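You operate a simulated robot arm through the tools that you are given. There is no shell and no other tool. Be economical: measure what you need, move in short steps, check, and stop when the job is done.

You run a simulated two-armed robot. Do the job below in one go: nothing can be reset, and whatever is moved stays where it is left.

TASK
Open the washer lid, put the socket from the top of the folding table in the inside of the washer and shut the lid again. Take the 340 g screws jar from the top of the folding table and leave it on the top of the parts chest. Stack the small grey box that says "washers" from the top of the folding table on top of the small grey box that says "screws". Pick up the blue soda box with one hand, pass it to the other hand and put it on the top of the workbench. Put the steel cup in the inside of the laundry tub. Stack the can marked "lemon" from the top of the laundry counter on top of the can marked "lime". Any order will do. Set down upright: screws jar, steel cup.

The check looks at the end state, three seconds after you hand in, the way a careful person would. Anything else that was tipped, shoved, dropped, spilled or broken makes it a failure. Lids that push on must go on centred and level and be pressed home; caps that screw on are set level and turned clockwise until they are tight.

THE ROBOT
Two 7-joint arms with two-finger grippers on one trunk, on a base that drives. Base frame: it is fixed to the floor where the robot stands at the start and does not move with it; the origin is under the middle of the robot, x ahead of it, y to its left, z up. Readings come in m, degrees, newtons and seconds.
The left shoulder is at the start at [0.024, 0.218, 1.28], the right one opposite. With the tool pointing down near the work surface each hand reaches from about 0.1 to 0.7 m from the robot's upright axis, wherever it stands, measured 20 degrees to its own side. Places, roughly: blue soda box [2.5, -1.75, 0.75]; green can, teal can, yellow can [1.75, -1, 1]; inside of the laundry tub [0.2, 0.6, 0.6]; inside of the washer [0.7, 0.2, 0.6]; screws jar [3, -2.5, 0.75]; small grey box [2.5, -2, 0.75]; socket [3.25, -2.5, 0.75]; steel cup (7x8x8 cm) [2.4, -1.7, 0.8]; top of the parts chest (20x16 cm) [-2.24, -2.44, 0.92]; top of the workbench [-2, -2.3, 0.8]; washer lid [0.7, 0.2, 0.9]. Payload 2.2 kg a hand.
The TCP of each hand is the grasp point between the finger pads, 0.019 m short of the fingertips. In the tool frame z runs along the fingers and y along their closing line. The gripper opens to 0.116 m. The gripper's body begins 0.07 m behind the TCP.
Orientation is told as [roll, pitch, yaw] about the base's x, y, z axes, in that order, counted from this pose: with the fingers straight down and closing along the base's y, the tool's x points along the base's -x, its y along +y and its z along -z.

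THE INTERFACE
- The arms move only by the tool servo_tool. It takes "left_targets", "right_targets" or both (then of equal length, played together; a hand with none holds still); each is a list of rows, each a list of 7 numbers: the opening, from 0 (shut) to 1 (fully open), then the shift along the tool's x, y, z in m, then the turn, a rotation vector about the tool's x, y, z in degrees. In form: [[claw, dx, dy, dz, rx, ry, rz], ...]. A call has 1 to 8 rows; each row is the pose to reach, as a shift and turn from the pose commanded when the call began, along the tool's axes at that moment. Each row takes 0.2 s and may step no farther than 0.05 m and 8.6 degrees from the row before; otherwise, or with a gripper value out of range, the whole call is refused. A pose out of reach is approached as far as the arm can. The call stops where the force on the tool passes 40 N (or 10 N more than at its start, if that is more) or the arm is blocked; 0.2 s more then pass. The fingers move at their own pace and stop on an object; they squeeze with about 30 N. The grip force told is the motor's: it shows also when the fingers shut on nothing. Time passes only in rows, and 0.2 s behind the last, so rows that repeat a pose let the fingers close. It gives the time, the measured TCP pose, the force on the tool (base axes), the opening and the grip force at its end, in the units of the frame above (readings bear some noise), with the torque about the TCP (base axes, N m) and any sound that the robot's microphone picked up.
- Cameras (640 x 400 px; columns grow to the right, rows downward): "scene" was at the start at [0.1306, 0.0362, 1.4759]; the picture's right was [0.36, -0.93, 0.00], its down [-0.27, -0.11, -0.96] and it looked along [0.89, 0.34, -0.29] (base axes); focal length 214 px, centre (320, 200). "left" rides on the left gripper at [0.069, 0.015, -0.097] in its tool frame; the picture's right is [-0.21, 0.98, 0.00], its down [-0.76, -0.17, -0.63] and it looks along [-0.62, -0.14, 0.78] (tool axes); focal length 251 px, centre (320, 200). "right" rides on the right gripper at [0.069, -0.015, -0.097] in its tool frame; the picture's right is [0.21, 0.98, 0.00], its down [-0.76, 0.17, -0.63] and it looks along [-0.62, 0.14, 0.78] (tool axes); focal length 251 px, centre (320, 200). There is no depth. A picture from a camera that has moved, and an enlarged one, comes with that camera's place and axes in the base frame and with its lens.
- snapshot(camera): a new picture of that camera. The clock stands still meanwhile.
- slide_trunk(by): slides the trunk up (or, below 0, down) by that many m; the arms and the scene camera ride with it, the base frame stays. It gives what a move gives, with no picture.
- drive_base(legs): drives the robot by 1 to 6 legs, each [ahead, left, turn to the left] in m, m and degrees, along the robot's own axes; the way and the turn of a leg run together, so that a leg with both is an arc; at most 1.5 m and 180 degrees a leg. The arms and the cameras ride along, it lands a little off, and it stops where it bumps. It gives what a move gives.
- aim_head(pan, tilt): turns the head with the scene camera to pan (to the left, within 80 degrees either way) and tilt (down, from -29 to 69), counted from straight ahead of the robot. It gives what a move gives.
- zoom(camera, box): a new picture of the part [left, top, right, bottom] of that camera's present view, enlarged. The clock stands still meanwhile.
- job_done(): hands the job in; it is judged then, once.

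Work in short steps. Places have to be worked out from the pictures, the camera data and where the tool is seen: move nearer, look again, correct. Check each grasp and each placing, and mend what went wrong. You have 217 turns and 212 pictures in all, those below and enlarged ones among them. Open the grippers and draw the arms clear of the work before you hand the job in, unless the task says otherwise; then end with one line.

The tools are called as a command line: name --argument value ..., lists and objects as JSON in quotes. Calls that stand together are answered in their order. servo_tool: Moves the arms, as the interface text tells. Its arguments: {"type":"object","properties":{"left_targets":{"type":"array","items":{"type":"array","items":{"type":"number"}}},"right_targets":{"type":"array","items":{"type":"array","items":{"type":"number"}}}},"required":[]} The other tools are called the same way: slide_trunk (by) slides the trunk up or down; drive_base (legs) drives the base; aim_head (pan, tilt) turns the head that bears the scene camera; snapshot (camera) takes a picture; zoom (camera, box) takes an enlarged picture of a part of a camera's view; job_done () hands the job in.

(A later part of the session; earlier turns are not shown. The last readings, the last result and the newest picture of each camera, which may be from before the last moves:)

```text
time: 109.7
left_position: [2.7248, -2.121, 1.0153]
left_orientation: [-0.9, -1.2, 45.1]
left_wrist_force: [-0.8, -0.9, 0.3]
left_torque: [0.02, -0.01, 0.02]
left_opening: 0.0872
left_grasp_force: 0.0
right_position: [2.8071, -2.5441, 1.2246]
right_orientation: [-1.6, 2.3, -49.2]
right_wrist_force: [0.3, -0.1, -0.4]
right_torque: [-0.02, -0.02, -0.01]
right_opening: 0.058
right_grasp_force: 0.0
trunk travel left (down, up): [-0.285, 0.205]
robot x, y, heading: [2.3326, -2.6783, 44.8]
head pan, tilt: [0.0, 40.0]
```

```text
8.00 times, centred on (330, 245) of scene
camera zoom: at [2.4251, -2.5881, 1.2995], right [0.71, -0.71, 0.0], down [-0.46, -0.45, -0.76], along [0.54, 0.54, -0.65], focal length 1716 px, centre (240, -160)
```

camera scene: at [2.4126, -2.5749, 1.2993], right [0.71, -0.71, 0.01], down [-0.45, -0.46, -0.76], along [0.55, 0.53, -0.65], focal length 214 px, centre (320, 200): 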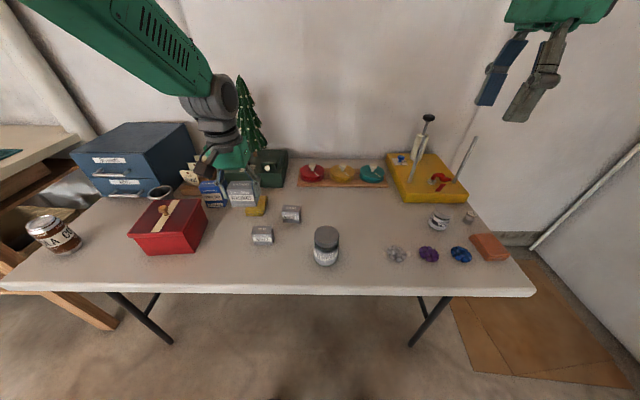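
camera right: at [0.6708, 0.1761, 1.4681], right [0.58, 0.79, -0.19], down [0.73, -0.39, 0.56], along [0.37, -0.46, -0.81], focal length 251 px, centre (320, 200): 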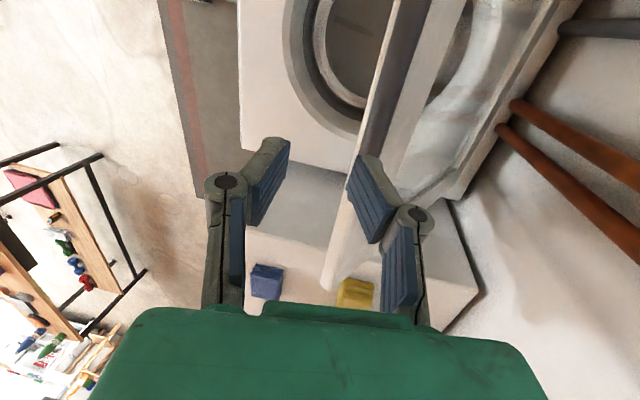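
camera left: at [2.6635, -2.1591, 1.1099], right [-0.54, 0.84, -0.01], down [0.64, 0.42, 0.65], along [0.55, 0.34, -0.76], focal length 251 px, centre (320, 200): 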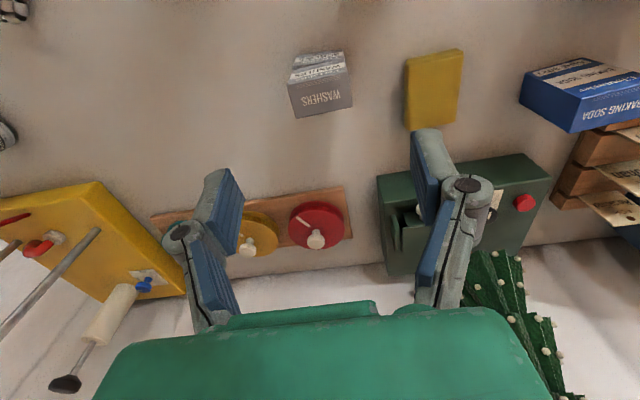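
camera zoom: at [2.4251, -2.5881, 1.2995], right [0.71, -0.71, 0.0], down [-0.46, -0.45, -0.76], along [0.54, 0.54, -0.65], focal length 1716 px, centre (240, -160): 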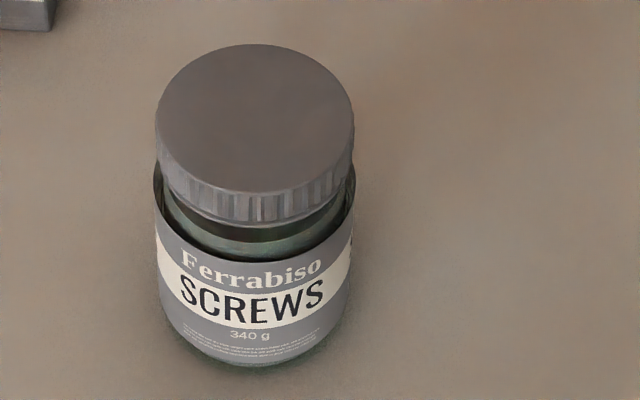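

The left jar (f=0.25, r=3.55) is the 340 g one; the right one is 150 g. First the socket with the right hand: I retract the left hand a little and strafe right by 0.3 m.

servo_tool --left_targets '[[0.75, 0.03, 0.01, -0.02, 0, 0, 0], [0.75, 0.06, 0.02, -0.04, 0, 0, 0], [0.75, 0.09, 0.03, -0.06, 0, 0, 0], [0.75, 0.12, 0.05, -0.08, 0, 0, 0], [0.75, 0.15, 0.07, -0.1, 0, 0, 0]]'

drive_base --legs '[[0.04, -0.15, 0], [0, -0.15, 0]]'

servo_tool --right_targets '[[0.7, 0, 0.02, 0.02, 0, 0, 0], [0.7, 0, 0.05, 0.05, 0, 0, 0], [0.7, 0, 0.08, 0.08, 0, 0, 0], [0.7, 0, 0.11, 0.11, 0, 0, 0], [0.7, 0, 0.14, 0.14, 0, 0, 0], [0.7, 0, 0.16, 0.16, 0, 0, 0], [0.7, 0, 0.16, 0.16, 0, 0, 0]]'

snapshot --camera "right"

snapshot --camera "scene"

```text
time: 110.9
left_position: [2.5668, -2.1775, 1.1117]
left_orientation: [-1.2, -1.2, 45.0]
left_wrist_force: [0.5, 0.7, 0.2]
left_torque: [0.04, -0.02, 0.0]
left_opening: 0.0873
left_grasp_force: 0.0
right_position: [2.8047, -2.5459, 1.2258]
right_orientation: [-1.3, 2.3, -49.2]
right_wrist_force: [-0.7, 0.0, -0.1]
right_torque: [0.01, -0.02, -0.03]
right_opening: 0.058
right_grasp_force: 0.2
trunk travel left (down, up): [-0.285, 0.205]
robot x, y, heading: [2.3325, -2.6791, 44.7]
head pan, tilt: [0.0, 40.0]
```

```text
time: 113.3
left_position: [2.7853, -2.3264, 1.0954]
left_orientation: [-3.3, -0.4, 44.7]
left_wrist_force: [-0.6, 0.8, -1.4]
left_torque: [-0.13, -0.02, 0.01]
left_opening: 0.0869
left_grasp_force: 0.0
right_position: [3.0162, -2.6931, 1.2317]
right_orientation: [-1.4, 0.0, -49.7]
right_wrist_force: [0.5, 1.7, -0.8]
right_torque: [-0.14, 0.03, -0.03]
right_opening: 0.0581
right_grasp_force: 0.0
trunk travel left (down, up): [-0.285, 0.205]
robot x, y, heading: [2.5645, -2.857, 44.2]
head pan, tilt: [0.0, 40.0]
```

```text
time: 115.1
left_position: [2.7863, -2.3435, 1.1095]
left_orientation: [-2.0, -0.8, 44.8]
left_wrist_force: [1.1, 0.4, -1.2]
left_torque: [0.01, -0.01, -0.02]
left_opening: 0.0871
left_grasp_force: 0.0
right_position: [3.1348, -2.6061, 1.0702]
right_orientation: [-0.8, 1.3, -49.3]
right_wrist_force: [1.0, 0.1, -1.3]
right_torque: [-0.01, 0.03, -0.01]
right_opening: 0.0814
right_grasp_force: 0.1
trunk travel left (down, up): [-0.285, 0.205]
robot x, y, heading: [2.5558, -2.8444, 44.1]
head pan, tilt: [0.0, 40.0]
stopped in row 7 (right hand): the arm was blocked; the commanded pose is now the measured one
```

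```text
123 pictures are left
camera right: at [3.0798, -2.5647, 1.1694], right [0.6, 0.8, -0.01], down [0.64, -0.47, 0.61], along [0.49, -0.37, -0.79], focal length 251 px, centre (320, 200)
```

right: 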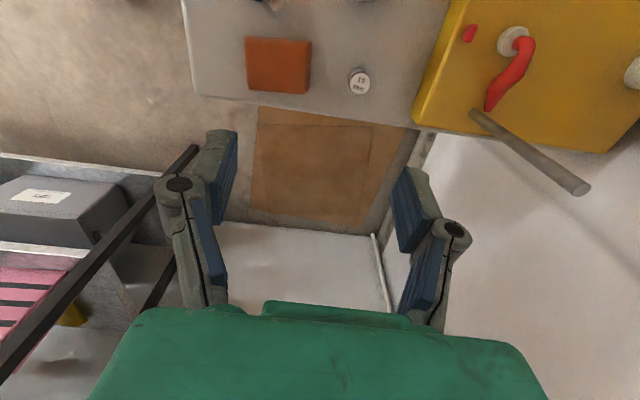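

```text
122 pictures are left
camera scene: at [2.626, -2.7266, 1.2977], right [0.7, -0.72, 0.03], down [-0.45, -0.47, -0.76], along [0.56, 0.52, -0.65], focal length 214 px, centre (320, 200)
```

scene: 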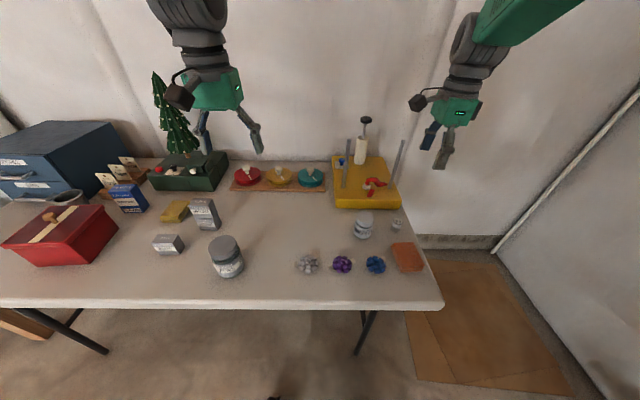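

Socket at (3.177, -2.572). I move the right hand over it and lower it in slow steps.

servo_tool --right_targets '[[0.7, -0.001, 0.02, 0.02, 0, 0, 0], [0.7, -0.002, 0.04, 0.05, 0, 0, 0], [0.7, -0.002, 0.054, 0.08, 0, 0, 0], [0.7, -0.002, 0.054, 0.115, 0, 0, 0], [0.7, -0.002, 0.054, 0.15, 0, 0, 0], [0.7, -0.002, 0.054, 0.18, 0, 0, 0], [0.7, -0.002, 0.054, 0.2, 0, 0, 0]]'

snapshot --camera "right"

```text
time: 116.9
left_position: [2.7925, -2.3613, 1.1183]
left_orientation: [-0.8, -1.4, 45.1]
left_wrist_force: [0.4, -1.4, 0.2]
left_torque: [0.05, 0.02, 0.0]
left_opening: 0.0872
left_grasp_force: 0.0
right_position: [3.1748, -2.5815, 0.8739]
right_orientation: [-0.2, 2.6, -49.0]
right_wrist_force: [0.8, -0.2, 0.2]
right_torque: [0.07, 0.01, 0.02]
right_opening: 0.0811
right_grasp_force: 0.1
trunk travel left (down, up): [-0.285, 0.205]
robot x, y, heading: [2.5604, -2.8417, 44.7]
head pan, tilt: [0.0, 40.0]
stopped in row 7 (right hand): the arm was blocked; the commanded pose is now the measured one
```

```text
121 pictures are left
camera right: at [3.1214, -2.5415, 0.9739], right [0.6, 0.8, 0.01], down [0.64, -0.48, 0.6], along [0.48, -0.35, -0.8], focal length 251 px, centre (320, 200)
```

right: 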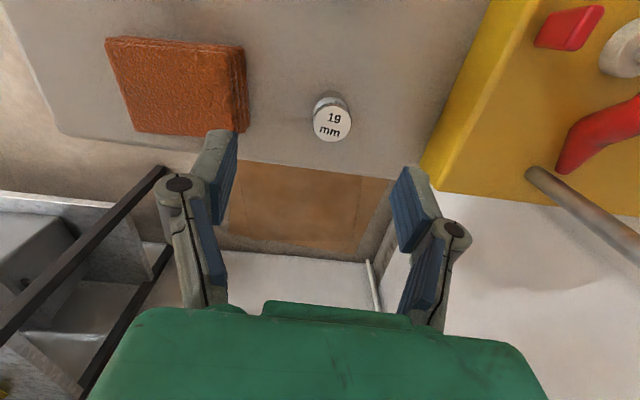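

Refined socket top: (3.177, -2.571, 0.801). I correct 8 mm forward, lower and close.

servo_tool --right_targets '[[0.6, 0.001, 0.004, 0.02, 0, 0, 0], [0.6, 0.002, 0.009, 0.045, 0, 0, 0], [0.6, 0.002, 0.009, 0.07, 0, 0, 0], [0.6, 0.002, 0.009, 0.092, 0, 0, 0], [0.3, 0.002, 0.009, 0.092, 0, 0, 0], [0.0, 0.002, 0.009, 0.092, 0, 0, 0], [0.0, 0.002, 0.009, 0.092, 0, 0, 0]]'

snapshot --camera "right"

```text
time: 118.5
left_position: [2.7793, -2.3451, 1.1151]
left_orientation: [-1.7, -1.4, 45.3]
left_wrist_force: [0.6, -0.4, 0.0]
left_torque: [-0.04, -0.04, -0.03]
left_opening: 0.0869
left_grasp_force: 0.1
right_position: [3.1673, -2.5566, 0.783]
right_orientation: [-0.2, 1.9, -48.8]
right_wrist_force: [-0.1, 1.5, -2.2]
right_torque: [-0.07, -0.06, 0.01]
right_opening: 0.0311
right_grasp_force: 30.0
trunk travel left (down, up): [-0.285, 0.205]
robot x, y, heading: [2.5523, -2.8396, 44.3]
head pan, tilt: [0.0, 40.0]
```

```text
120 pictures are left
camera right: at [3.1114, -2.5167, 0.8826], right [0.59, 0.8, 0.0], down [0.64, -0.47, 0.61], along [0.49, -0.36, -0.79], focal length 251 px, centre (320, 200)
```

right: 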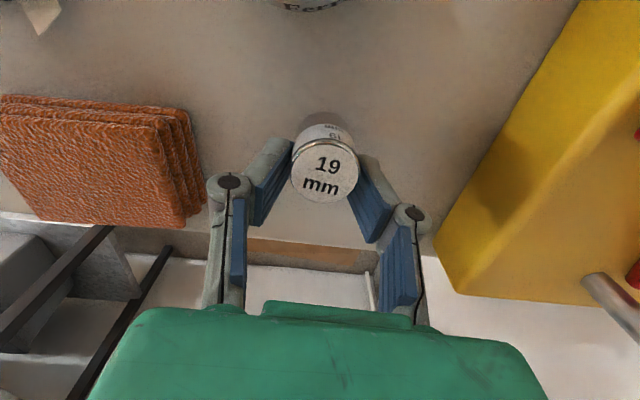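

The socket is gripped (0.031). I lift slowly and check it.

servo_tool --right_targets '[[0.0, 0, 0, -0.02, 0, 0, 0], [0.0, 0, 0, -0.05, 0, 0, 0], [0.0, 0, 0, -0.09, 0, 0, 0], [0.0, 0, 0, -0.13, 0, 0, 0], [0.0, 0, 0, -0.17, 0, 0, 0], [0.0, 0, 0, -0.21, 0, 0, 0], [0.0, 0, -0.04, -0.25, 0, 0, 0], [0.0, 0, -0.08, -0.28, 0, 0, 0]]'

snapshot --camera "right"

```text
refused: row 7 steps farther than a row can; nothing moved
```

```text
119 pictures are left
camera right: at [3.1114, -2.5167, 0.8826], right [0.59, 0.8, 0.0], down [0.64, -0.47, 0.61], along [0.49, -0.36, -0.79], focal length 251 px, centre (320, 200)
```

right: 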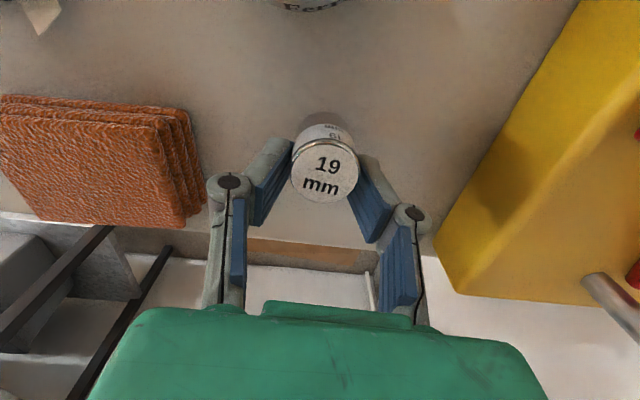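

The steps were too long; I redo the lift with shorter ones.

servo_tool --right_targets '[[0.0, 0, 0, -0.02, 0, 0, 0], [0.0, 0, 0, -0.05, 0, 0, 0], [0.0, 0, 0, -0.09, 0, 0, 0], [0.0, 0, 0, -0.13, 0, 0, 0], [0.0, 0, 0, -0.17, 0, 0, 0], [0.0, 0, 0, -0.21, 0, 0, 0], [0.0, 0, -0.02, -0.25, 0, 0, 0], [0.0, 0, -0.05, -0.28, 0, 0, 0]]'

snapshot --camera "right"

```text
time: 120.3
left_position: [2.7886, -2.3588, 1.118]
left_orientation: [-1.0, -1.5, 45.1]
left_wrist_force: [0.1, -0.2, -0.3]
left_torque: [0.06, -0.02, 0.0]
left_opening: 0.0869
left_grasp_force: 0.1
right_position: [3.1471, -2.6086, 1.065]
right_orientation: [-0.2, 2.5, -49.1]
right_wrist_force: [0.5, -0.3, -2.1]
right_torque: [0.01, 0.0, 0.02]
right_opening: 0.0312
right_grasp_force: 29.8
trunk travel left (down, up): [-0.285, 0.205]
robot x, y, heading: [2.5542, -2.8431, 44.1]
head pan, tilt: [0.0, 40.0]
```

```text
118 pictures are left
camera right: at [3.0918, -2.5691, 1.1655], right [0.6, 0.8, 0.01], down [0.64, -0.48, 0.6], along [0.48, -0.35, -0.8], focal length 251 px, centre (320, 200)
```

right: 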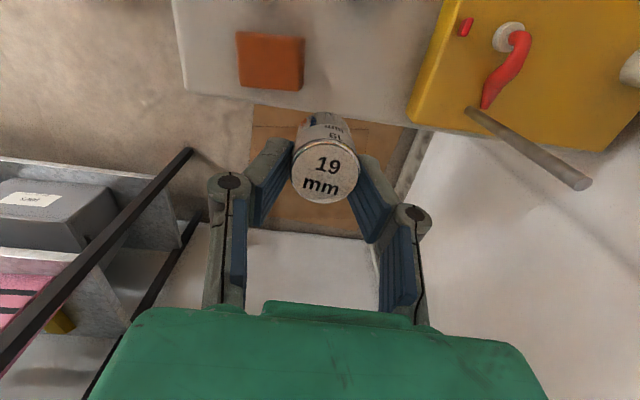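

The socket is held. I strafe left by 0.66 m so that the left hand comes to the steel cup.

drive_base --legs '[[0, 0.33, 0.4], [0, 0.33, 0.4]]'

servo_tool --left_targets '[[1, 0, 0, 0, 0, 0, 0], [1, 0, 0, 0, 0, 0, 0], [1, 0, 0, 0, 0, 0, 0], [1, 0, 0, 0, 0, 0, 0]]'

snapshot --camera "left"

snapshot --camera "scene"

```text
time: 124.3
left_position: [2.35, -1.905, 1.1179]
left_orientation: [0.7, -0.9, 46.0]
left_wrist_force: [1.2, 0.2, -0.9]
left_torque: [0.04, 0.11, 0.0]
left_opening: 0.0869
left_grasp_force: 0.1
right_position: [2.712, -2.1493, 1.0531]
right_orientation: [-0.8, 4.1, -48.2]
right_wrist_force: [1.1, -1.4, -2.2]
right_torque: [0.04, 0.1, -0.02]
right_opening: 0.031
right_grasp_force: 29.8
trunk travel left (down, up): [-0.285, 0.205]
robot x, y, heading: [2.0979, -2.3787, 45.3]
head pan, tilt: [0.0, 40.0]
```

```text
time: 125.3
left_position: [2.299, -1.872, 1.1145]
left_orientation: [-2.4, -1.5, 46.0]
left_wrist_force: [0.0, -0.3, -0.1]
left_torque: [0.05, -0.01, 0.03]
left_opening: 0.1156
left_grasp_force: 0.2
right_position: [2.662, -2.1167, 1.0737]
right_orientation: [0.1, 1.1, -48.2]
right_wrist_force: [0.1, 0.1, -0.3]
right_torque: [0.01, -0.02, -0.01]
right_opening: 0.0308
right_grasp_force: 29.8
trunk travel left (down, up): [-0.285, 0.205]
robot x, y, heading: [2.0947, -2.3758, 45.3]
head pan, tilt: [0.0, 40.0]
```

```text
117 pictures are left
camera left: at [2.2357, -1.91, 1.209], right [-0.55, 0.83, -0.03], down [0.61, 0.43, 0.66], along [0.56, 0.34, -0.75], focal length 251 px, centre (320, 200)
```

left: 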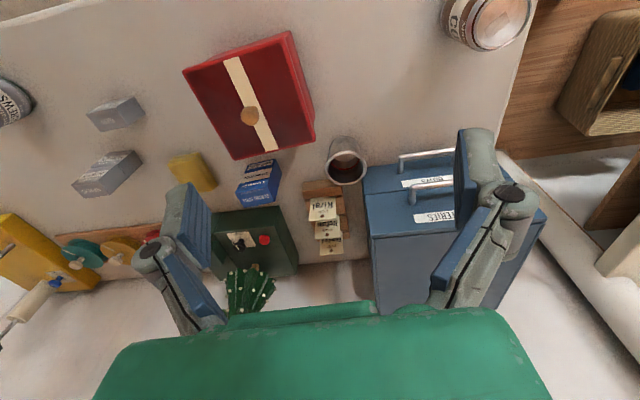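

```text
116 pictures are left
camera scene: at [2.1957, -2.2954, 1.2991], right [0.71, -0.71, -0.01], down [-0.46, -0.45, -0.76], along [0.53, 0.55, -0.65], focal length 214 px, centre (320, 200)
```

scene: 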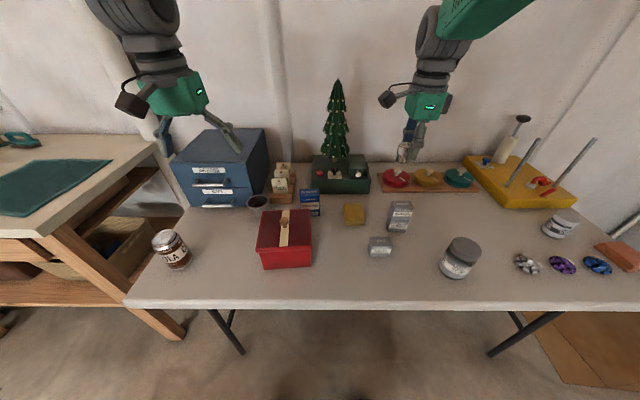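

Cup rim centre at about (2.426, -1.741, 0.83). It stands free on both sides, so I can grip it across. I move forward over it, slowly, with the hand fully open.

servo_tool --left_targets '[[1, -0.025, 0, 0.01, 0, 0, 0], [1, -0.05, 0, 0.02, 0, 0, 0], [1, -0.075, 0, 0.04, -0.5, 0.5, 0], [1, -0.1, 0, 0.06, -1, 1, 0], [1, -0.13, 0, 0.08, -1.2, 1.5, 0], [1, -0.16, 0, 0.1, -1.2, 1.5, 0], [1, -0.175, 0, 0.12, -1.2, 1.5, 0], [1, -0.175, 0, 0.12, -1.2, 1.5, 0]]'

snapshot --camera "left"

```text
time: 127.1
left_position: [2.4186, -1.7378, 0.9997]
left_orientation: [-1.6, -0.3, 46.1]
left_wrist_force: [-0.1, -0.7, 1.1]
left_torque: [-0.01, -0.1, 0.02]
left_opening: 0.1163
left_grasp_force: 0.0
right_position: [2.6552, -2.1102, 1.0755]
right_orientation: [0.4, 0.6, -47.9]
right_wrist_force: [-0.2, 0.3, -0.7]
right_torque: [-0.06, -0.1, 0.04]
right_opening: 0.0309
right_grasp_force: 30.5
trunk travel left (down, up): [-0.285, 0.205]
robot x, y, heading: [2.0953, -2.3766, 45.1]
head pan, tilt: [0.0, 40.0]
```

```text
115 pictures are left
camera left: at [2.3572, -1.7752, 1.0955], right [-0.56, 0.83, -0.03], down [0.63, 0.44, 0.64], along [0.54, 0.34, -0.77], focal length 251 px, centre (320, 200)
```

left: 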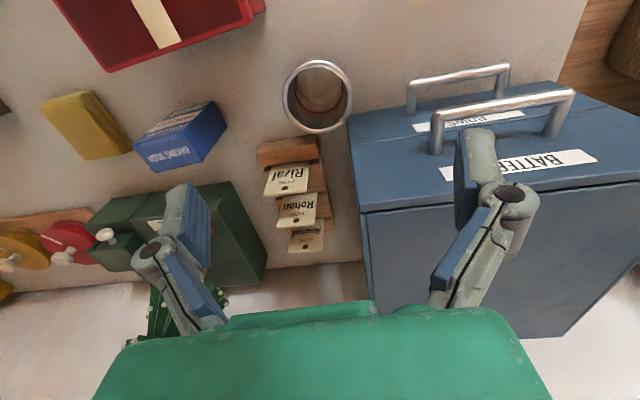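

Refined rim centre: (2.4366, -1.733, 0.81). I correct 16 mm forward and lower to just above the rim.

servo_tool --left_targets '[[1, -0.005, -0.001, 0.02, 0, 0, 0], [1, -0.01, -0.002, 0.045, 0, 0, 0], [1, -0.016, -0.003, 0.07, 0, 0, 0], [1, -0.016, -0.003, 0.095, 0, 0, 0], [1, -0.016, -0.003, 0.115, 0, 0, 0], [1, -0.016, -0.003, 0.125, 0, 0, 0], [1, -0.016, -0.003, 0.125, 0, 0, 0]]'

snapshot --camera "left"

```text
time: 128.7
left_position: [2.4567, -1.7517, 0.8775]
left_orientation: [-0.1, -0.1, 45.9]
left_wrist_force: [0.2, -0.5, -1.0]
left_torque: [0.02, 0.05, -0.02]
left_opening: 0.1159
left_grasp_force: 0.0
right_position: [2.6805, -2.1331, 1.0679]
right_orientation: [-0.1, 2.1, -48.2]
right_wrist_force: [-0.3, 0.1, -1.3]
right_torque: [0.05, 0.01, -0.01]
right_opening: 0.031
right_grasp_force: 29.7
trunk travel left (down, up): [-0.285, 0.205]
robot x, y, heading: [2.1008, -2.3807, 45.3]
head pan, tilt: [0.0, 40.0]
```

```text
114 pictures are left
camera left: at [2.3978, -1.7901, 0.9744], right [-0.55, 0.83, 0.0], down [0.64, 0.43, 0.64], along [0.53, 0.35, -0.77], focal length 251 px, centre (320, 200)
```

left: 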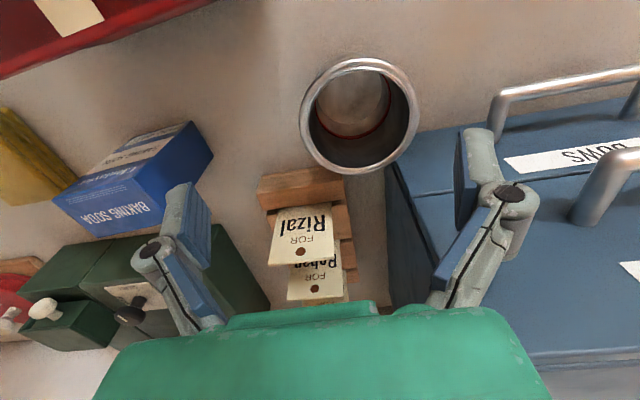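

The sway shifted the hand 2.5 cm right. I correct left and hold for a moment before descending.

servo_tool --left_targets '[[1, 0.002, 0.008, 0, 0, 0, 0], [1, 0.004, 0.016, 0, 0, 0, 0], [1, 0.004, 0.023, 0, 0, 0, 0], [1, 0.004, 0.023, 0, 0, 0, 0], [1, 0.004, 0.023, 0, 0, 0, 0], [1, 0.004, 0.023, 0, 0, 0, 0], [1, 0.004, 0.023, 0, 0, 0, 0]]'

snapshot --camera "left"

```text
time: 130.5
left_position: [2.4203, -1.7255, 0.8761]
left_orientation: [-1.8, -0.5, 46.0]
left_wrist_force: [-2.5, 1.2, -0.3]
left_torque: [-0.11, -0.11, -0.01]
left_opening: 0.116
left_grasp_force: 0.2
right_position: [2.657, -2.1189, 1.0782]
right_orientation: [0.4, 0.5, -48.2]
right_wrist_force: [-1.0, 1.0, 0.0]
right_torque: [-0.12, -0.13, 0.02]
right_opening: 0.0311
right_grasp_force: 29.9
trunk travel left (down, up): [-0.285, 0.205]
robot x, y, heading: [2.0983, -2.3853, 45.3]
head pan, tilt: [0.0, 40.0]
stopped in row 7 (left hand): the arm was blocked; the commanded pose is now the measured one
```

```text
113 pictures are left
camera left: at [2.3587, -1.7631, 0.972], right [-0.55, 0.83, -0.03], down [0.63, 0.44, 0.64], along [0.55, 0.34, -0.76], focal length 251 px, centre (320, 200)
```

left: 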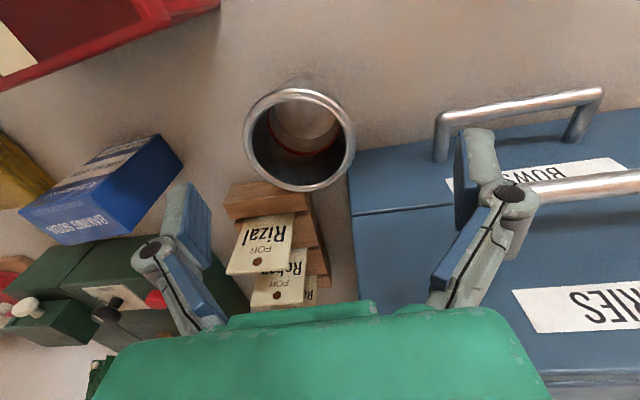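

Hold rows seem to feed the sway, while head moves let it settle. I settle with a head move and look again.

aim_head --pan 8 --tilt 42

aim_head --pan 0 --tilt 40

aim_head --pan 8 --tilt 42

snapshot --camera "left"

```text
time: 131.2
left_position: [2.4447, -1.7465, 0.8812]
left_orientation: [-0.3, -0.5, 45.5]
left_wrist_force: [-0.3, 0.0, -0.6]
left_torque: [0.06, 0.05, 0.0]
left_opening: 0.1159
left_grasp_force: 0.2
right_position: [2.6829, -2.1431, 1.0726]
right_orientation: [0.3, 2.0, -48.7]
right_wrist_force: [0.6, -1.7, -1.2]
right_torque: [0.02, 0.0, 0.03]
right_opening: 0.0312
right_grasp_force: 29.7
trunk travel left (down, up): [-0.285, 0.205]
robot x, y, heading: [2.1022, -2.3873, 44.8]
head pan, tilt: [8.0, 42.0]
```

```text
time: 131.9
left_position: [2.4512, -1.756, 0.8846]
left_orientation: [0.4, -0.6, 45.4]
left_wrist_force: [1.5, -0.7, -0.4]
left_torque: [0.04, 0.12, -0.02]
left_opening: 0.116
left_grasp_force: 0.1
right_position: [2.6919, -2.1534, 1.0695]
right_orientation: [0.0, 2.5, -48.8]
right_wrist_force: [1.5, -0.8, -2.2]
right_torque: [0.08, 0.07, -0.03]
right_opening: 0.0309
right_grasp_force: 29.7
trunk travel left (down, up): [-0.285, 0.205]
robot x, y, heading: [2.1049, -2.3917, 45.3]
head pan, tilt: [0.0, 40.0]
```

```text
time: 132.6
left_position: [2.4367, -1.7419, 0.8788]
left_orientation: [-0.6, -0.4, 45.6]
left_wrist_force: [0.1, -0.4, 0.6]
left_torque: [0.02, 0.02, 0.01]
left_opening: 0.1158
left_grasp_force: 0.1
right_position: [2.6784, -2.1372, 1.0729]
right_orientation: [0.2, 1.8, -48.6]
right_wrist_force: [0.1, -0.8, -0.6]
right_torque: [0.04, 0.04, 0.01]
right_opening: 0.0307
right_grasp_force: 30.0
trunk travel left (down, up): [-0.285, 0.205]
robot x, y, heading: [2.1026, -2.3847, 45.2]
head pan, tilt: [8.0, 42.0]
```

```text
112 pictures are left
camera left: at [2.3772, -1.7802, 0.9753], right [-0.55, 0.84, -0.01], down [0.64, 0.43, 0.64], along [0.54, 0.35, -0.77], focal length 251 px, centre (320, 200)
```

left: 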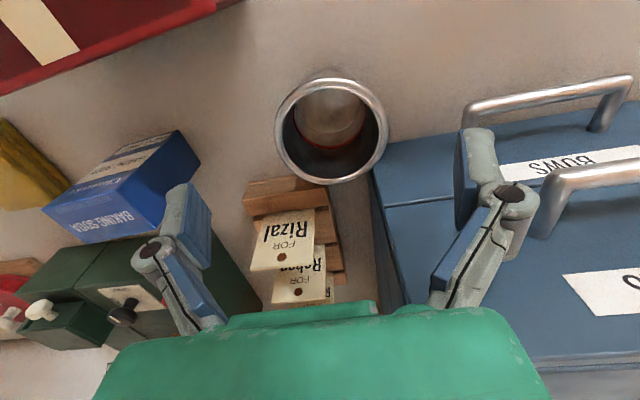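

Well aligned now. I descend quickly in few rows and close.

servo_tool --left_targets '[[1, -0.002, 0.005, 0.03, 0, 0, 0], [1, -0.002, 0.005, 0.06, 0, 0, 0], [1, -0.002, 0.005, 0.08, 0, 0, 0], [0.5, -0.002, 0.005, 0.08, 0, 0, 0], [0.3, -0.002, 0.005, 0.08, 0, 0, 0]]'

snapshot --camera "left"

```text
time: 133.8
left_position: [2.4384, -1.7364, 0.8]
left_orientation: [-0.5, -0.5, 45.6]
left_wrist_force: [1.2, -0.4, -0.6]
left_torque: [-0.03, 0.05, 0.0]
left_opening: 0.071
left_grasp_force: 29.9
right_position: [2.6768, -2.136, 1.0732]
right_orientation: [0.2, 1.7, -48.5]
right_wrist_force: [-0.4, -0.6, -2.1]
right_torque: [0.05, 0.01, 0.0]
right_opening: 0.031
right_grasp_force: 30.5
trunk travel left (down, up): [-0.285, 0.205]
robot x, y, heading: [2.1022, -2.3834, 45.1]
head pan, tilt: [8.0, 42.0]
```

```text
111 pictures are left
camera left: at [2.3781, -1.7743, 0.8958], right [-0.55, 0.84, -0.01], down [0.64, 0.42, 0.64], along [0.54, 0.35, -0.77], focal length 251 px, centre (320, 200)
```

left: 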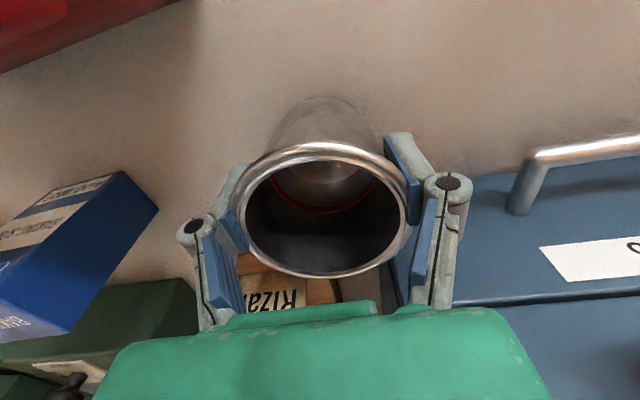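

The cup is gripped. I lift it straight up and draw it back.

servo_tool --left_targets '[[0.3, 0, 0, -0.03, 0, 0, 0], [0.3, 0, 0, -0.07, 0, 0, 0], [0.3, 0, 0, -0.11, 0, 0, 0], [0.3, 0, 0, -0.15, 0, 0, 0], [0.3, 0.02, 0, -0.19, 0, 0, 0], [0.3, 0.05, 0, -0.22, 0, 0, 0], [0.3, 0.09, 0, -0.24, 0, 0, 0], [0.3, 0.13, 0, -0.25, 0, 0, 0]]'

snapshot --camera "left"

snapshot --camera "scene"

```text
time: 135.6
left_position: [2.3304, -1.8241, 1.0462]
left_orientation: [-1.1, -0.5, 45.8]
left_wrist_force: [-0.5, 0.4, -0.6]
left_torque: [0.02, -0.01, -0.02]
left_opening: 0.0707
left_grasp_force: 29.9
right_position: [2.6664, -2.1273, 1.0758]
right_orientation: [0.4, 1.1, -48.4]
right_wrist_force: [0.1, -0.3, -0.7]
right_torque: [0.0, -0.03, 0.01]
right_opening: 0.0309
right_grasp_force: 29.9
trunk travel left (down, up): [-0.285, 0.205]
robot x, y, heading: [2.0986, -2.3832, 45.0]
head pan, tilt: [8.0, 42.0]
```

```text
110 pictures are left
camera left: at [2.269, -1.8621, 1.1416], right [-0.55, 0.84, -0.02], down [0.63, 0.43, 0.64], along [0.55, 0.34, -0.77], focal length 251 px, centre (320, 200)
```

left: 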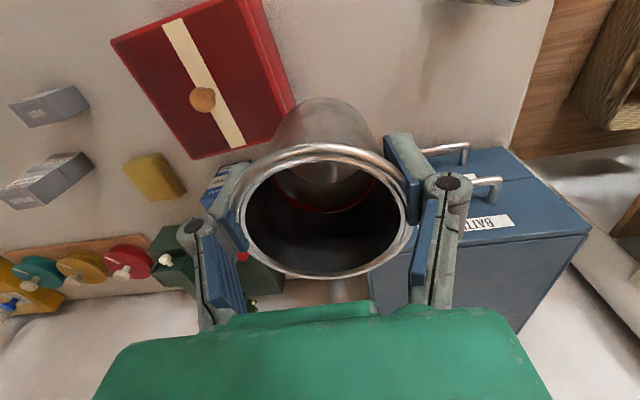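

```text
109 pictures are left
camera scene: at [2.183, -2.2883, 1.2967], right [0.8, -0.6, 0.0], down [-0.4, -0.53, -0.74], along [0.44, 0.59, -0.67], focal length 214 px, centre (320, 200)
```

scene: 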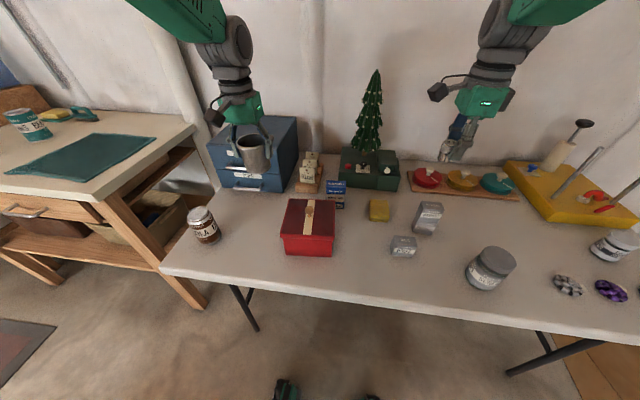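

Both are in hand. I raise the trunk, back off and strafe left to the washer.

slide_trunk --by 0.2

drive_base --legs '[[-0.15, 0, 0], [0, 1.0, 0], [0, 1.0, 0], [0, 0.9, 0]]'

aim_head --pan 0 --tilt 40

snapshot --camera "scene"

```text
time: 137.7
left_position: [2.3315, -1.8216, 1.2445]
left_orientation: [-1.1, -0.4, 45.7]
left_wrist_force: [-0.4, 0.4, -1.2]
left_torque: [0.0, 0.01, 0.0]
left_opening: 0.0708
left_grasp_force: 29.4
right_position: [2.6663, -2.1254, 1.2747]
right_orientation: [0.2, 1.1, -48.4]
right_wrist_force: [0.1, -0.1, -1.4]
right_torque: [-0.05, -0.02, 0.01]
right_opening: 0.0309
right_grasp_force: 30.1
trunk travel left (down, up): [-0.485, 0.005]
robot x, y, heading: [2.1018, -2.3864, 45.4]
head pan, tilt: [8.0, 42.0]
```

```text
time: 152.9
left_position: [0.1912, 0.1627, 1.237]
left_orientation: [-3.1, -0.5, 44.6]
left_wrist_force: [-2.9, 2.8, -1.0]
left_torque: [-0.21, -0.23, -0.01]
left_opening: 0.0705
left_grasp_force: 30.0
right_position: [0.5159, -0.1481, 1.2839]
right_orientation: [0.4, -0.8, -49.6]
right_wrist_force: [-2.8, 3.1, -0.9]
right_torque: [-0.22, -0.16, 0.03]
right_opening: 0.0308
right_grasp_force: 29.7
trunk travel left (down, up): [-0.485, 0.005]
robot x, y, heading: [-0.028, -0.4217, 44.0]
head pan, tilt: [8.0, 42.0]
```

```text
time: 153.6
left_position: [0.2124, 0.1357, 1.2481]
left_orientation: [-1.0, -0.5, 44.5]
left_wrist_force: [0.0, -0.9, 0.0]
left_torque: [-0.04, 0.02, 0.01]
left_opening: 0.0705
left_grasp_force: 30.4
right_position: [0.5408, -0.1758, 1.2774]
right_orientation: [0.6, 1.1, -49.4]
right_wrist_force: [0.6, 0.6, -0.6]
right_torque: [-0.06, -0.01, 0.01]
right_opening: 0.0308
right_grasp_force: 30.0
trunk travel left (down, up): [-0.485, 0.005]
robot x, y, heading: [-0.0314, -0.4187, 43.8]
head pan, tilt: [0.0, 40.0]
```

```text
108 pictures are left
camera scene: at [0.0752, -0.3343, 1.499], right [0.69, -0.72, -0.01], down [-0.47, -0.44, -0.76], along [0.55, 0.53, -0.65], focal length 214 px, centre (320, 200)
```

scene: 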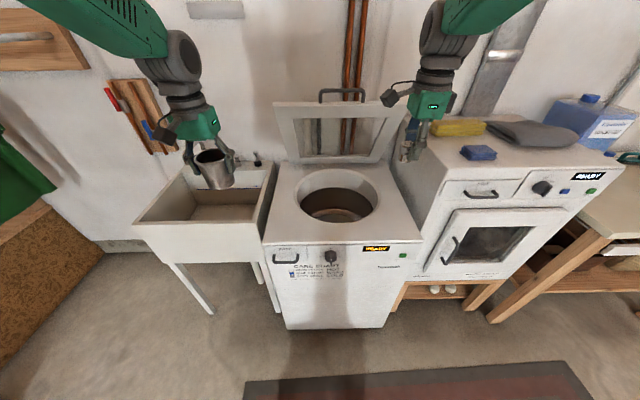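

The lid is still open. I drive forward 0.22 m so both hands come over the washer and the tub.

drive_base --legs '[[0.11, 0, 0.6], [0.11, 0, 0.6]]'

aim_head --pan 0 --tilt 50

snapshot --camera "scene"

snapshot --camera "right"

```text
time: 155.6
left_position: [0.3394, 0.2987, 1.2466]
left_orientation: [-2.0, -0.8, 45.6]
left_wrist_force: [-0.9, 0.6, -0.1]
left_torque: [-0.03, -0.09, 0.01]
left_opening: 0.0703
left_grasp_force: 30.5
right_position: [0.6701, -0.0059, 1.2848]
right_orientation: [1.0, 0.4, -48.3]
right_wrist_force: [-0.1, 0.2, -0.9]
right_torque: [-0.05, -0.06, 0.0]
right_opening: 0.0311
right_grasp_force: 30.1
trunk travel left (down, up): [-0.485, 0.005]
robot x, y, heading: [0.1238, -0.2631, 44.9]
head pan, tilt: [0.0, 40.0]
```

```text
time: 156.3
left_position: [0.3805, 0.2638, 1.2531]
left_orientation: [0.2, -0.6, 45.5]
left_wrist_force: [2.4, -2.1, -1.0]
left_torque: [0.14, 0.21, -0.01]
left_opening: 0.0703
left_grasp_force: 29.8
right_position: [0.7136, -0.0413, 1.2738]
right_orientation: [0.6, 2.6, -48.7]
right_wrist_force: [2.9, -1.9, -1.4]
right_torque: [0.19, 0.21, -0.01]
right_opening: 0.0306
right_grasp_force: 30.2
trunk travel left (down, up): [-0.485, 0.005]
robot x, y, heading: [0.1269, -0.2702, 45.0]
head pan, tilt: [0.0, 50.0]
```

```text
107 pictures are left
camera scene: at [0.2574, -0.2255, 1.4838], right [0.7, -0.71, -0.04], down [-0.56, -0.52, -0.64], along [0.43, 0.47, -0.77], focal length 214 px, centre (320, 200)
```

scene: 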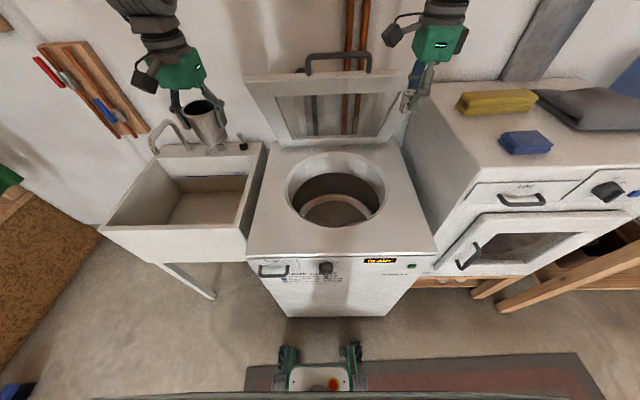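

```text
106 pictures are left
camera right: at [0.6584, -0.004, 1.3727], right [0.59, 0.81, 0.02], down [0.64, -0.48, 0.6], along [0.49, -0.34, -0.8], focal length 251 px, centre (320, 200)
```

right: 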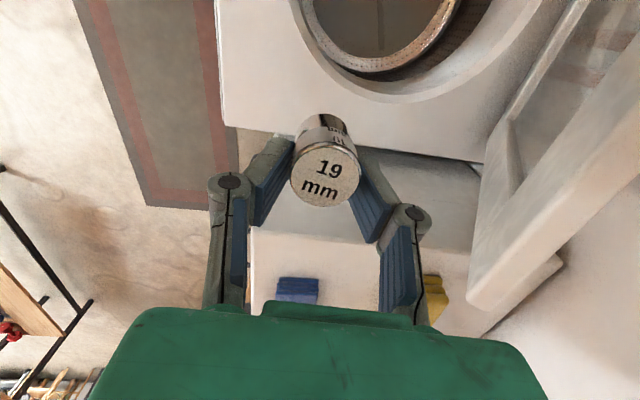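

The opening's centre is near f=0.55, r=0.38, with the lid leaning over it. I tilt the right hand so that its wrist leans toward me, going down and left under the lid's front.

servo_tool --right_targets '[[0, 0.015, 0, 0.04, -8, 0, 0], [0, 0.035, 0, 0.08, -16, 0, 0], [0, 0.055, 0, 0.12, -24, 0, 0], [0, 0.08, 0, 0.155, -24, 0, 0], [0, 0.1, 0.01, 0.19, -24, 0, 0], [0, 0.115, 0.03, 0.22, -24, 0, 0], [0, 0.125, 0.05, 0.25, -24, 0, 0]]'

aim_head --pan -3 --tilt 47

snapshot --camera "right"

snapshot --camera "scene"

```text
time: 157.9
left_position: [0.3429, 0.2994, 1.2453]
left_orientation: [-1.8, -0.7, 45.9]
left_wrist_force: [-0.1, 0.2, 0.2]
left_torque: [-0.06, -0.07, 0.0]
left_opening: 0.0704
left_grasp_force: 29.8
right_position: [0.6306, 0.1236, 1.032]
right_orientation: [24.8, 0.1, -48.2]
right_wrist_force: [0.6, 0.3, 0.0]
right_torque: [-0.05, 0.07, 0.01]
right_opening: 0.0312
right_grasp_force: 29.9
trunk travel left (down, up): [-0.485, 0.005]
robot x, y, heading: [0.1242, -0.2604, 44.9]
head pan, tilt: [0.0, 50.0]
```

```text
time: 158.5
left_position: [0.3131, 0.3277, 1.2401]
left_orientation: [-3.3, -0.6, 46.2]
left_wrist_force: [-1.0, 0.2, -0.8]
left_torque: [-0.1, -0.12, 0.0]
left_opening: 0.0705
left_grasp_force: 30.2
right_position: [0.6169, 0.1434, 1.0369]
right_orientation: [24.8, -0.1, -49.6]
right_wrist_force: [0.3, 1.8, -1.6]
right_torque: [-0.05, -0.14, -0.03]
right_opening: 0.0308
right_grasp_force: 29.9
trunk travel left (down, up): [-0.485, 0.005]
robot x, y, heading: [0.1142, -0.2559, 45.0]
head pan, tilt: [-3.0, 47.0]
```

```text
105 pictures are left
camera right: at [0.5305, 0.1614, 1.119], right [0.53, 0.74, 0.41], down [0.4, -0.65, 0.65], along [0.74, -0.18, -0.64], focal length 251 px, centre (320, 200)
```

right: 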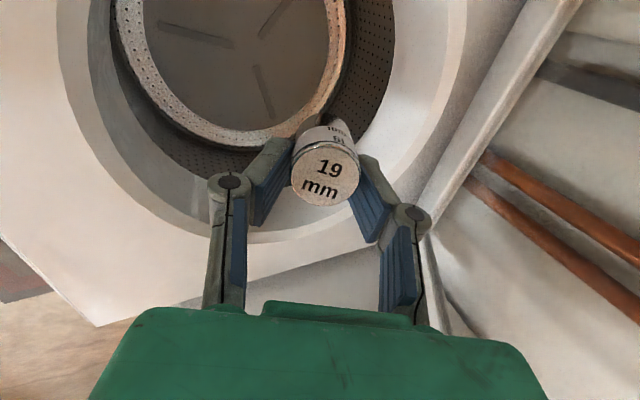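

```text
104 pictures are left
camera scene: at [0.1914, -0.1529, 1.4891], right [0.67, -0.75, 0.02], down [-0.54, -0.5, -0.68], along [0.52, 0.44, -0.73], focal length 214 px, centre (320, 200)
```

scene: 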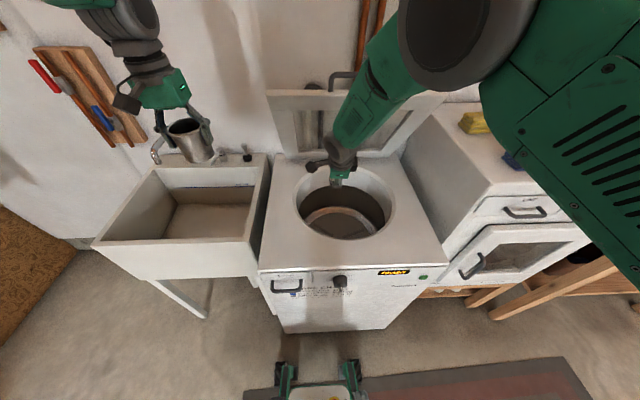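

The socket is above the opening. I lower the hand into the drum.

servo_tool --right_targets '[[0, -0.003, -0.015, 0.04, 0, 0, 0], [0, -0.006, -0.03, 0.08, 0, 0, 0], [0, -0.01, -0.045, 0.12, 0, 0, 0], [0, -0.014, -0.06, 0.16, 0, 0, 0], [0, -0.018, -0.075, 0.2, 0, 0, 0], [0, -0.02, -0.092, 0.244, 0, 0, 0]]'

snapshot --camera "right"

snapshot --camera "scene"

```text
time: 160.1
left_position: [0.3772, 0.2593, 1.2564]
left_orientation: [0.1, -1.1, 45.2]
left_wrist_force: [1.2, -0.7, -1.3]
left_torque: [0.08, 0.08, 0.0]
left_opening: 0.0703
left_grasp_force: 30.2
right_position: [0.6855, 0.0959, 0.7705]
right_orientation: [25.0, 2.1, -48.7]
right_wrist_force: [1.3, -1.1, -0.7]
right_torque: [0.01, 0.09, 0.03]
right_opening: 0.0308
right_grasp_force: 29.7
trunk travel left (down, up): [-0.485, 0.005]
robot x, y, heading: [0.1289, -0.2734, 44.8]
head pan, tilt: [-3.0, 47.0]
stopped in row 6 (right hand): the arm was blocked; the commanded pose is now the measured one
```

```text
103 pictures are left
camera right: at [0.5998, 0.1096, 0.8546], right [0.53, 0.73, 0.42], down [0.43, -0.66, 0.62], along [0.73, -0.15, -0.67], focal length 251 px, centre (320, 200)
```

right: 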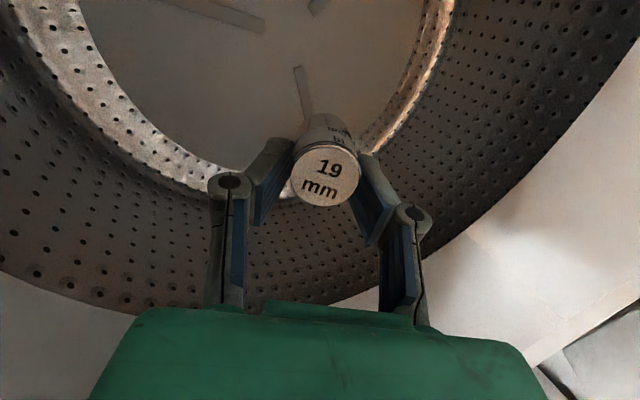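

```text
102 pictures are left
camera scene: at [0.2535, -0.2153, 1.4885], right [0.66, -0.75, -0.03], down [-0.56, -0.47, -0.68], along [0.49, 0.46, -0.74], focal length 214 px, centre (320, 200)
```

scene: 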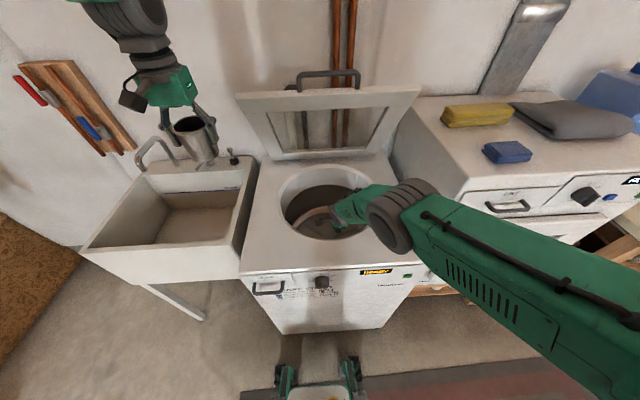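

The hand is inside the drum. I go 5 cm lower and release the socket.

servo_tool --right_targets '[[0, 0.005, -0.01, 0.025, 0, 0, 0], [0, 0.01, -0.02, 0.05, 0, 0, 0]]'

servo_tool --right_targets '[[0.5, 0, 0, 0, 0, 0, 0], [0.6, 0, 0, 0, 0, 0, 0]]'

snapshot --camera "right"

```text
time: 160.7
left_position: [0.3654, 0.2712, 1.2539]
left_orientation: [-0.6, -0.9, 45.3]
left_wrist_force: [0.2, -0.3, -1.2]
left_torque: [0.0, 0.01, -0.01]
left_opening: 0.0704
left_grasp_force: 29.9
right_position: [0.6752, 0.108, 0.7356]
right_orientation: [25.0, 1.3, -48.9]
right_wrist_force: [0.6, 0.2, -1.3]
right_torque: [0.02, 0.03, -0.01]
right_opening: 0.0309
right_grasp_force: 29.9
right hand out of reach, approached as far as the arm can: row 2
trunk travel left (down, up): [-0.485, 0.005]
robot x, y, heading: [0.1347, -0.2758, 44.6]
head pan, tilt: [-3.0, 47.0]
```

```text
time: 161.5
left_position: [0.3342, 0.2943, 1.2513]
left_orientation: [-1.8, -1.2, 45.9]
left_wrist_force: [-1.0, -0.2, -0.2]
left_torque: [0.02, -0.02, -0.01]
left_opening: 0.0704
left_grasp_force: 29.8
right_position: [0.6522, 0.1315, 0.7398]
right_orientation: [25.5, 0.4, -48.1]
right_wrist_force: [-0.1, 0.2, -0.6]
right_torque: [0.0, 0.01, 0.02]
right_opening: 0.0696
right_grasp_force: 0.0
trunk travel left (down, up): [-0.485, 0.005]
robot x, y, heading: [0.1241, -0.2589, 44.9]
head pan, tilt: [-3.0, 47.0]
stopped in row 2 (right hand): the arm was blocked; the commanded pose is now the measured one
```

```text
101 pictures are left
camera right: at [0.5645, 0.1451, 0.8221], right [0.52, 0.75, 0.42], down [0.42, -0.65, 0.64], along [0.75, -0.15, -0.65], focal length 251 px, centre (320, 200)
```

right: 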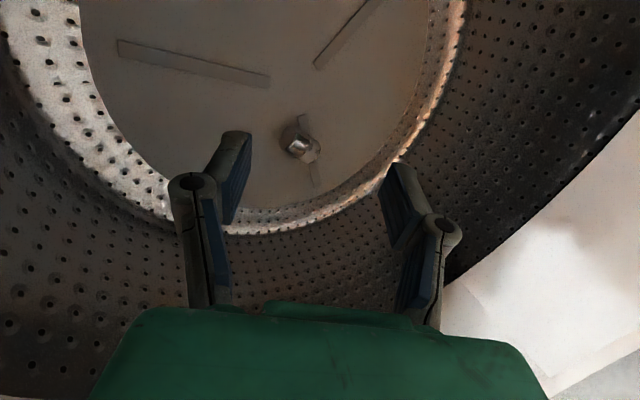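

The socket rests in the drum. I draw the hand out the way it came.

servo_tool --right_targets '[[0.3, 0, 0.016, -0.04, 0, 0, 0], [0.3, 0, 0.032, -0.08, 0, 0, 0], [0.3, 0, 0.048, -0.12, 0, 0, 0], [0.3, 0, 0.064, -0.16, 0, 0, 0], [0.3, 0, 0.08, -0.2, 0, 0, 0], [0.3, 0, 0.09, -0.24, 0, 0, 0], [0.3, -0.01, 0.09, -0.28, 0, 0, 0], [0.3, -0.03, 0.08, -0.31, 0, 0, 0]]'

aim_head --pan 10 --tilt 47

snapshot --camera "scene"

```text
time: 163.3
left_position: [0.3327, 0.2952, 1.2514]
left_orientation: [-2.0, -1.0, 45.9]
left_wrist_force: [-0.7, 0.4, -1.3]
left_torque: [-0.05, -0.04, 0.01]
left_opening: 0.0701
left_grasp_force: 30.4
right_position: [0.6201, 0.0663, 1.0585]
right_orientation: [25.6, 0.4, -47.6]
right_wrist_force: [-1.5, 1.6, 0.2]
right_torque: [-0.07, -0.1, -0.06]
right_opening: 0.0351
right_grasp_force: 0.1
trunk travel left (down, up): [-0.485, 0.005]
robot x, y, heading: [0.1238, -0.2621, 44.6]
head pan, tilt: [-3.0, 47.0]
```

```text
time: 164.1
left_position: [0.3282, 0.3003, 1.2499]
left_orientation: [-2.2, -1.2, 46.0]
left_wrist_force: [-0.3, -0.2, -0.8]
left_torque: [-0.07, -0.05, -0.04]
left_opening: 0.0706
left_grasp_force: 29.9
right_position: [0.6246, 0.0668, 1.06]
right_orientation: [25.4, 0.8, -48.9]
right_wrist_force: [-0.2, 0.2, 0.1]
right_torque: [-0.05, -0.09, -0.01]
right_opening: 0.035
right_grasp_force: 0.0
trunk travel left (down, up): [-0.485, 0.005]
robot x, y, heading: [0.1222, -0.2622, 44.8]
head pan, tilt: [10.0, 47.0]
```

```text
100 pictures are left
camera scene: at [0.1855, -0.15, 1.489], right [0.82, -0.58, 0.01], down [-0.42, -0.61, -0.68], along [0.4, 0.55, -0.74], focal length 214 px, centre (320, 200)
```

scene: 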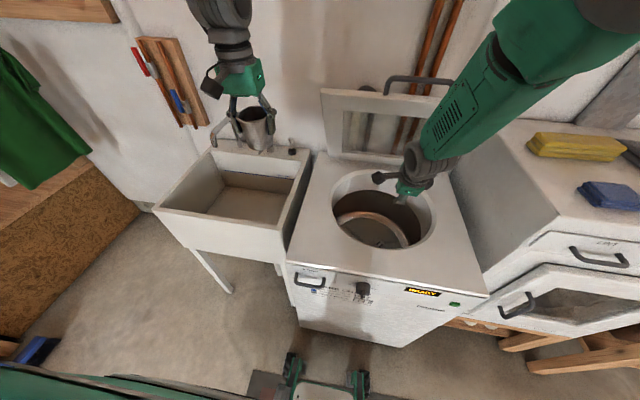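

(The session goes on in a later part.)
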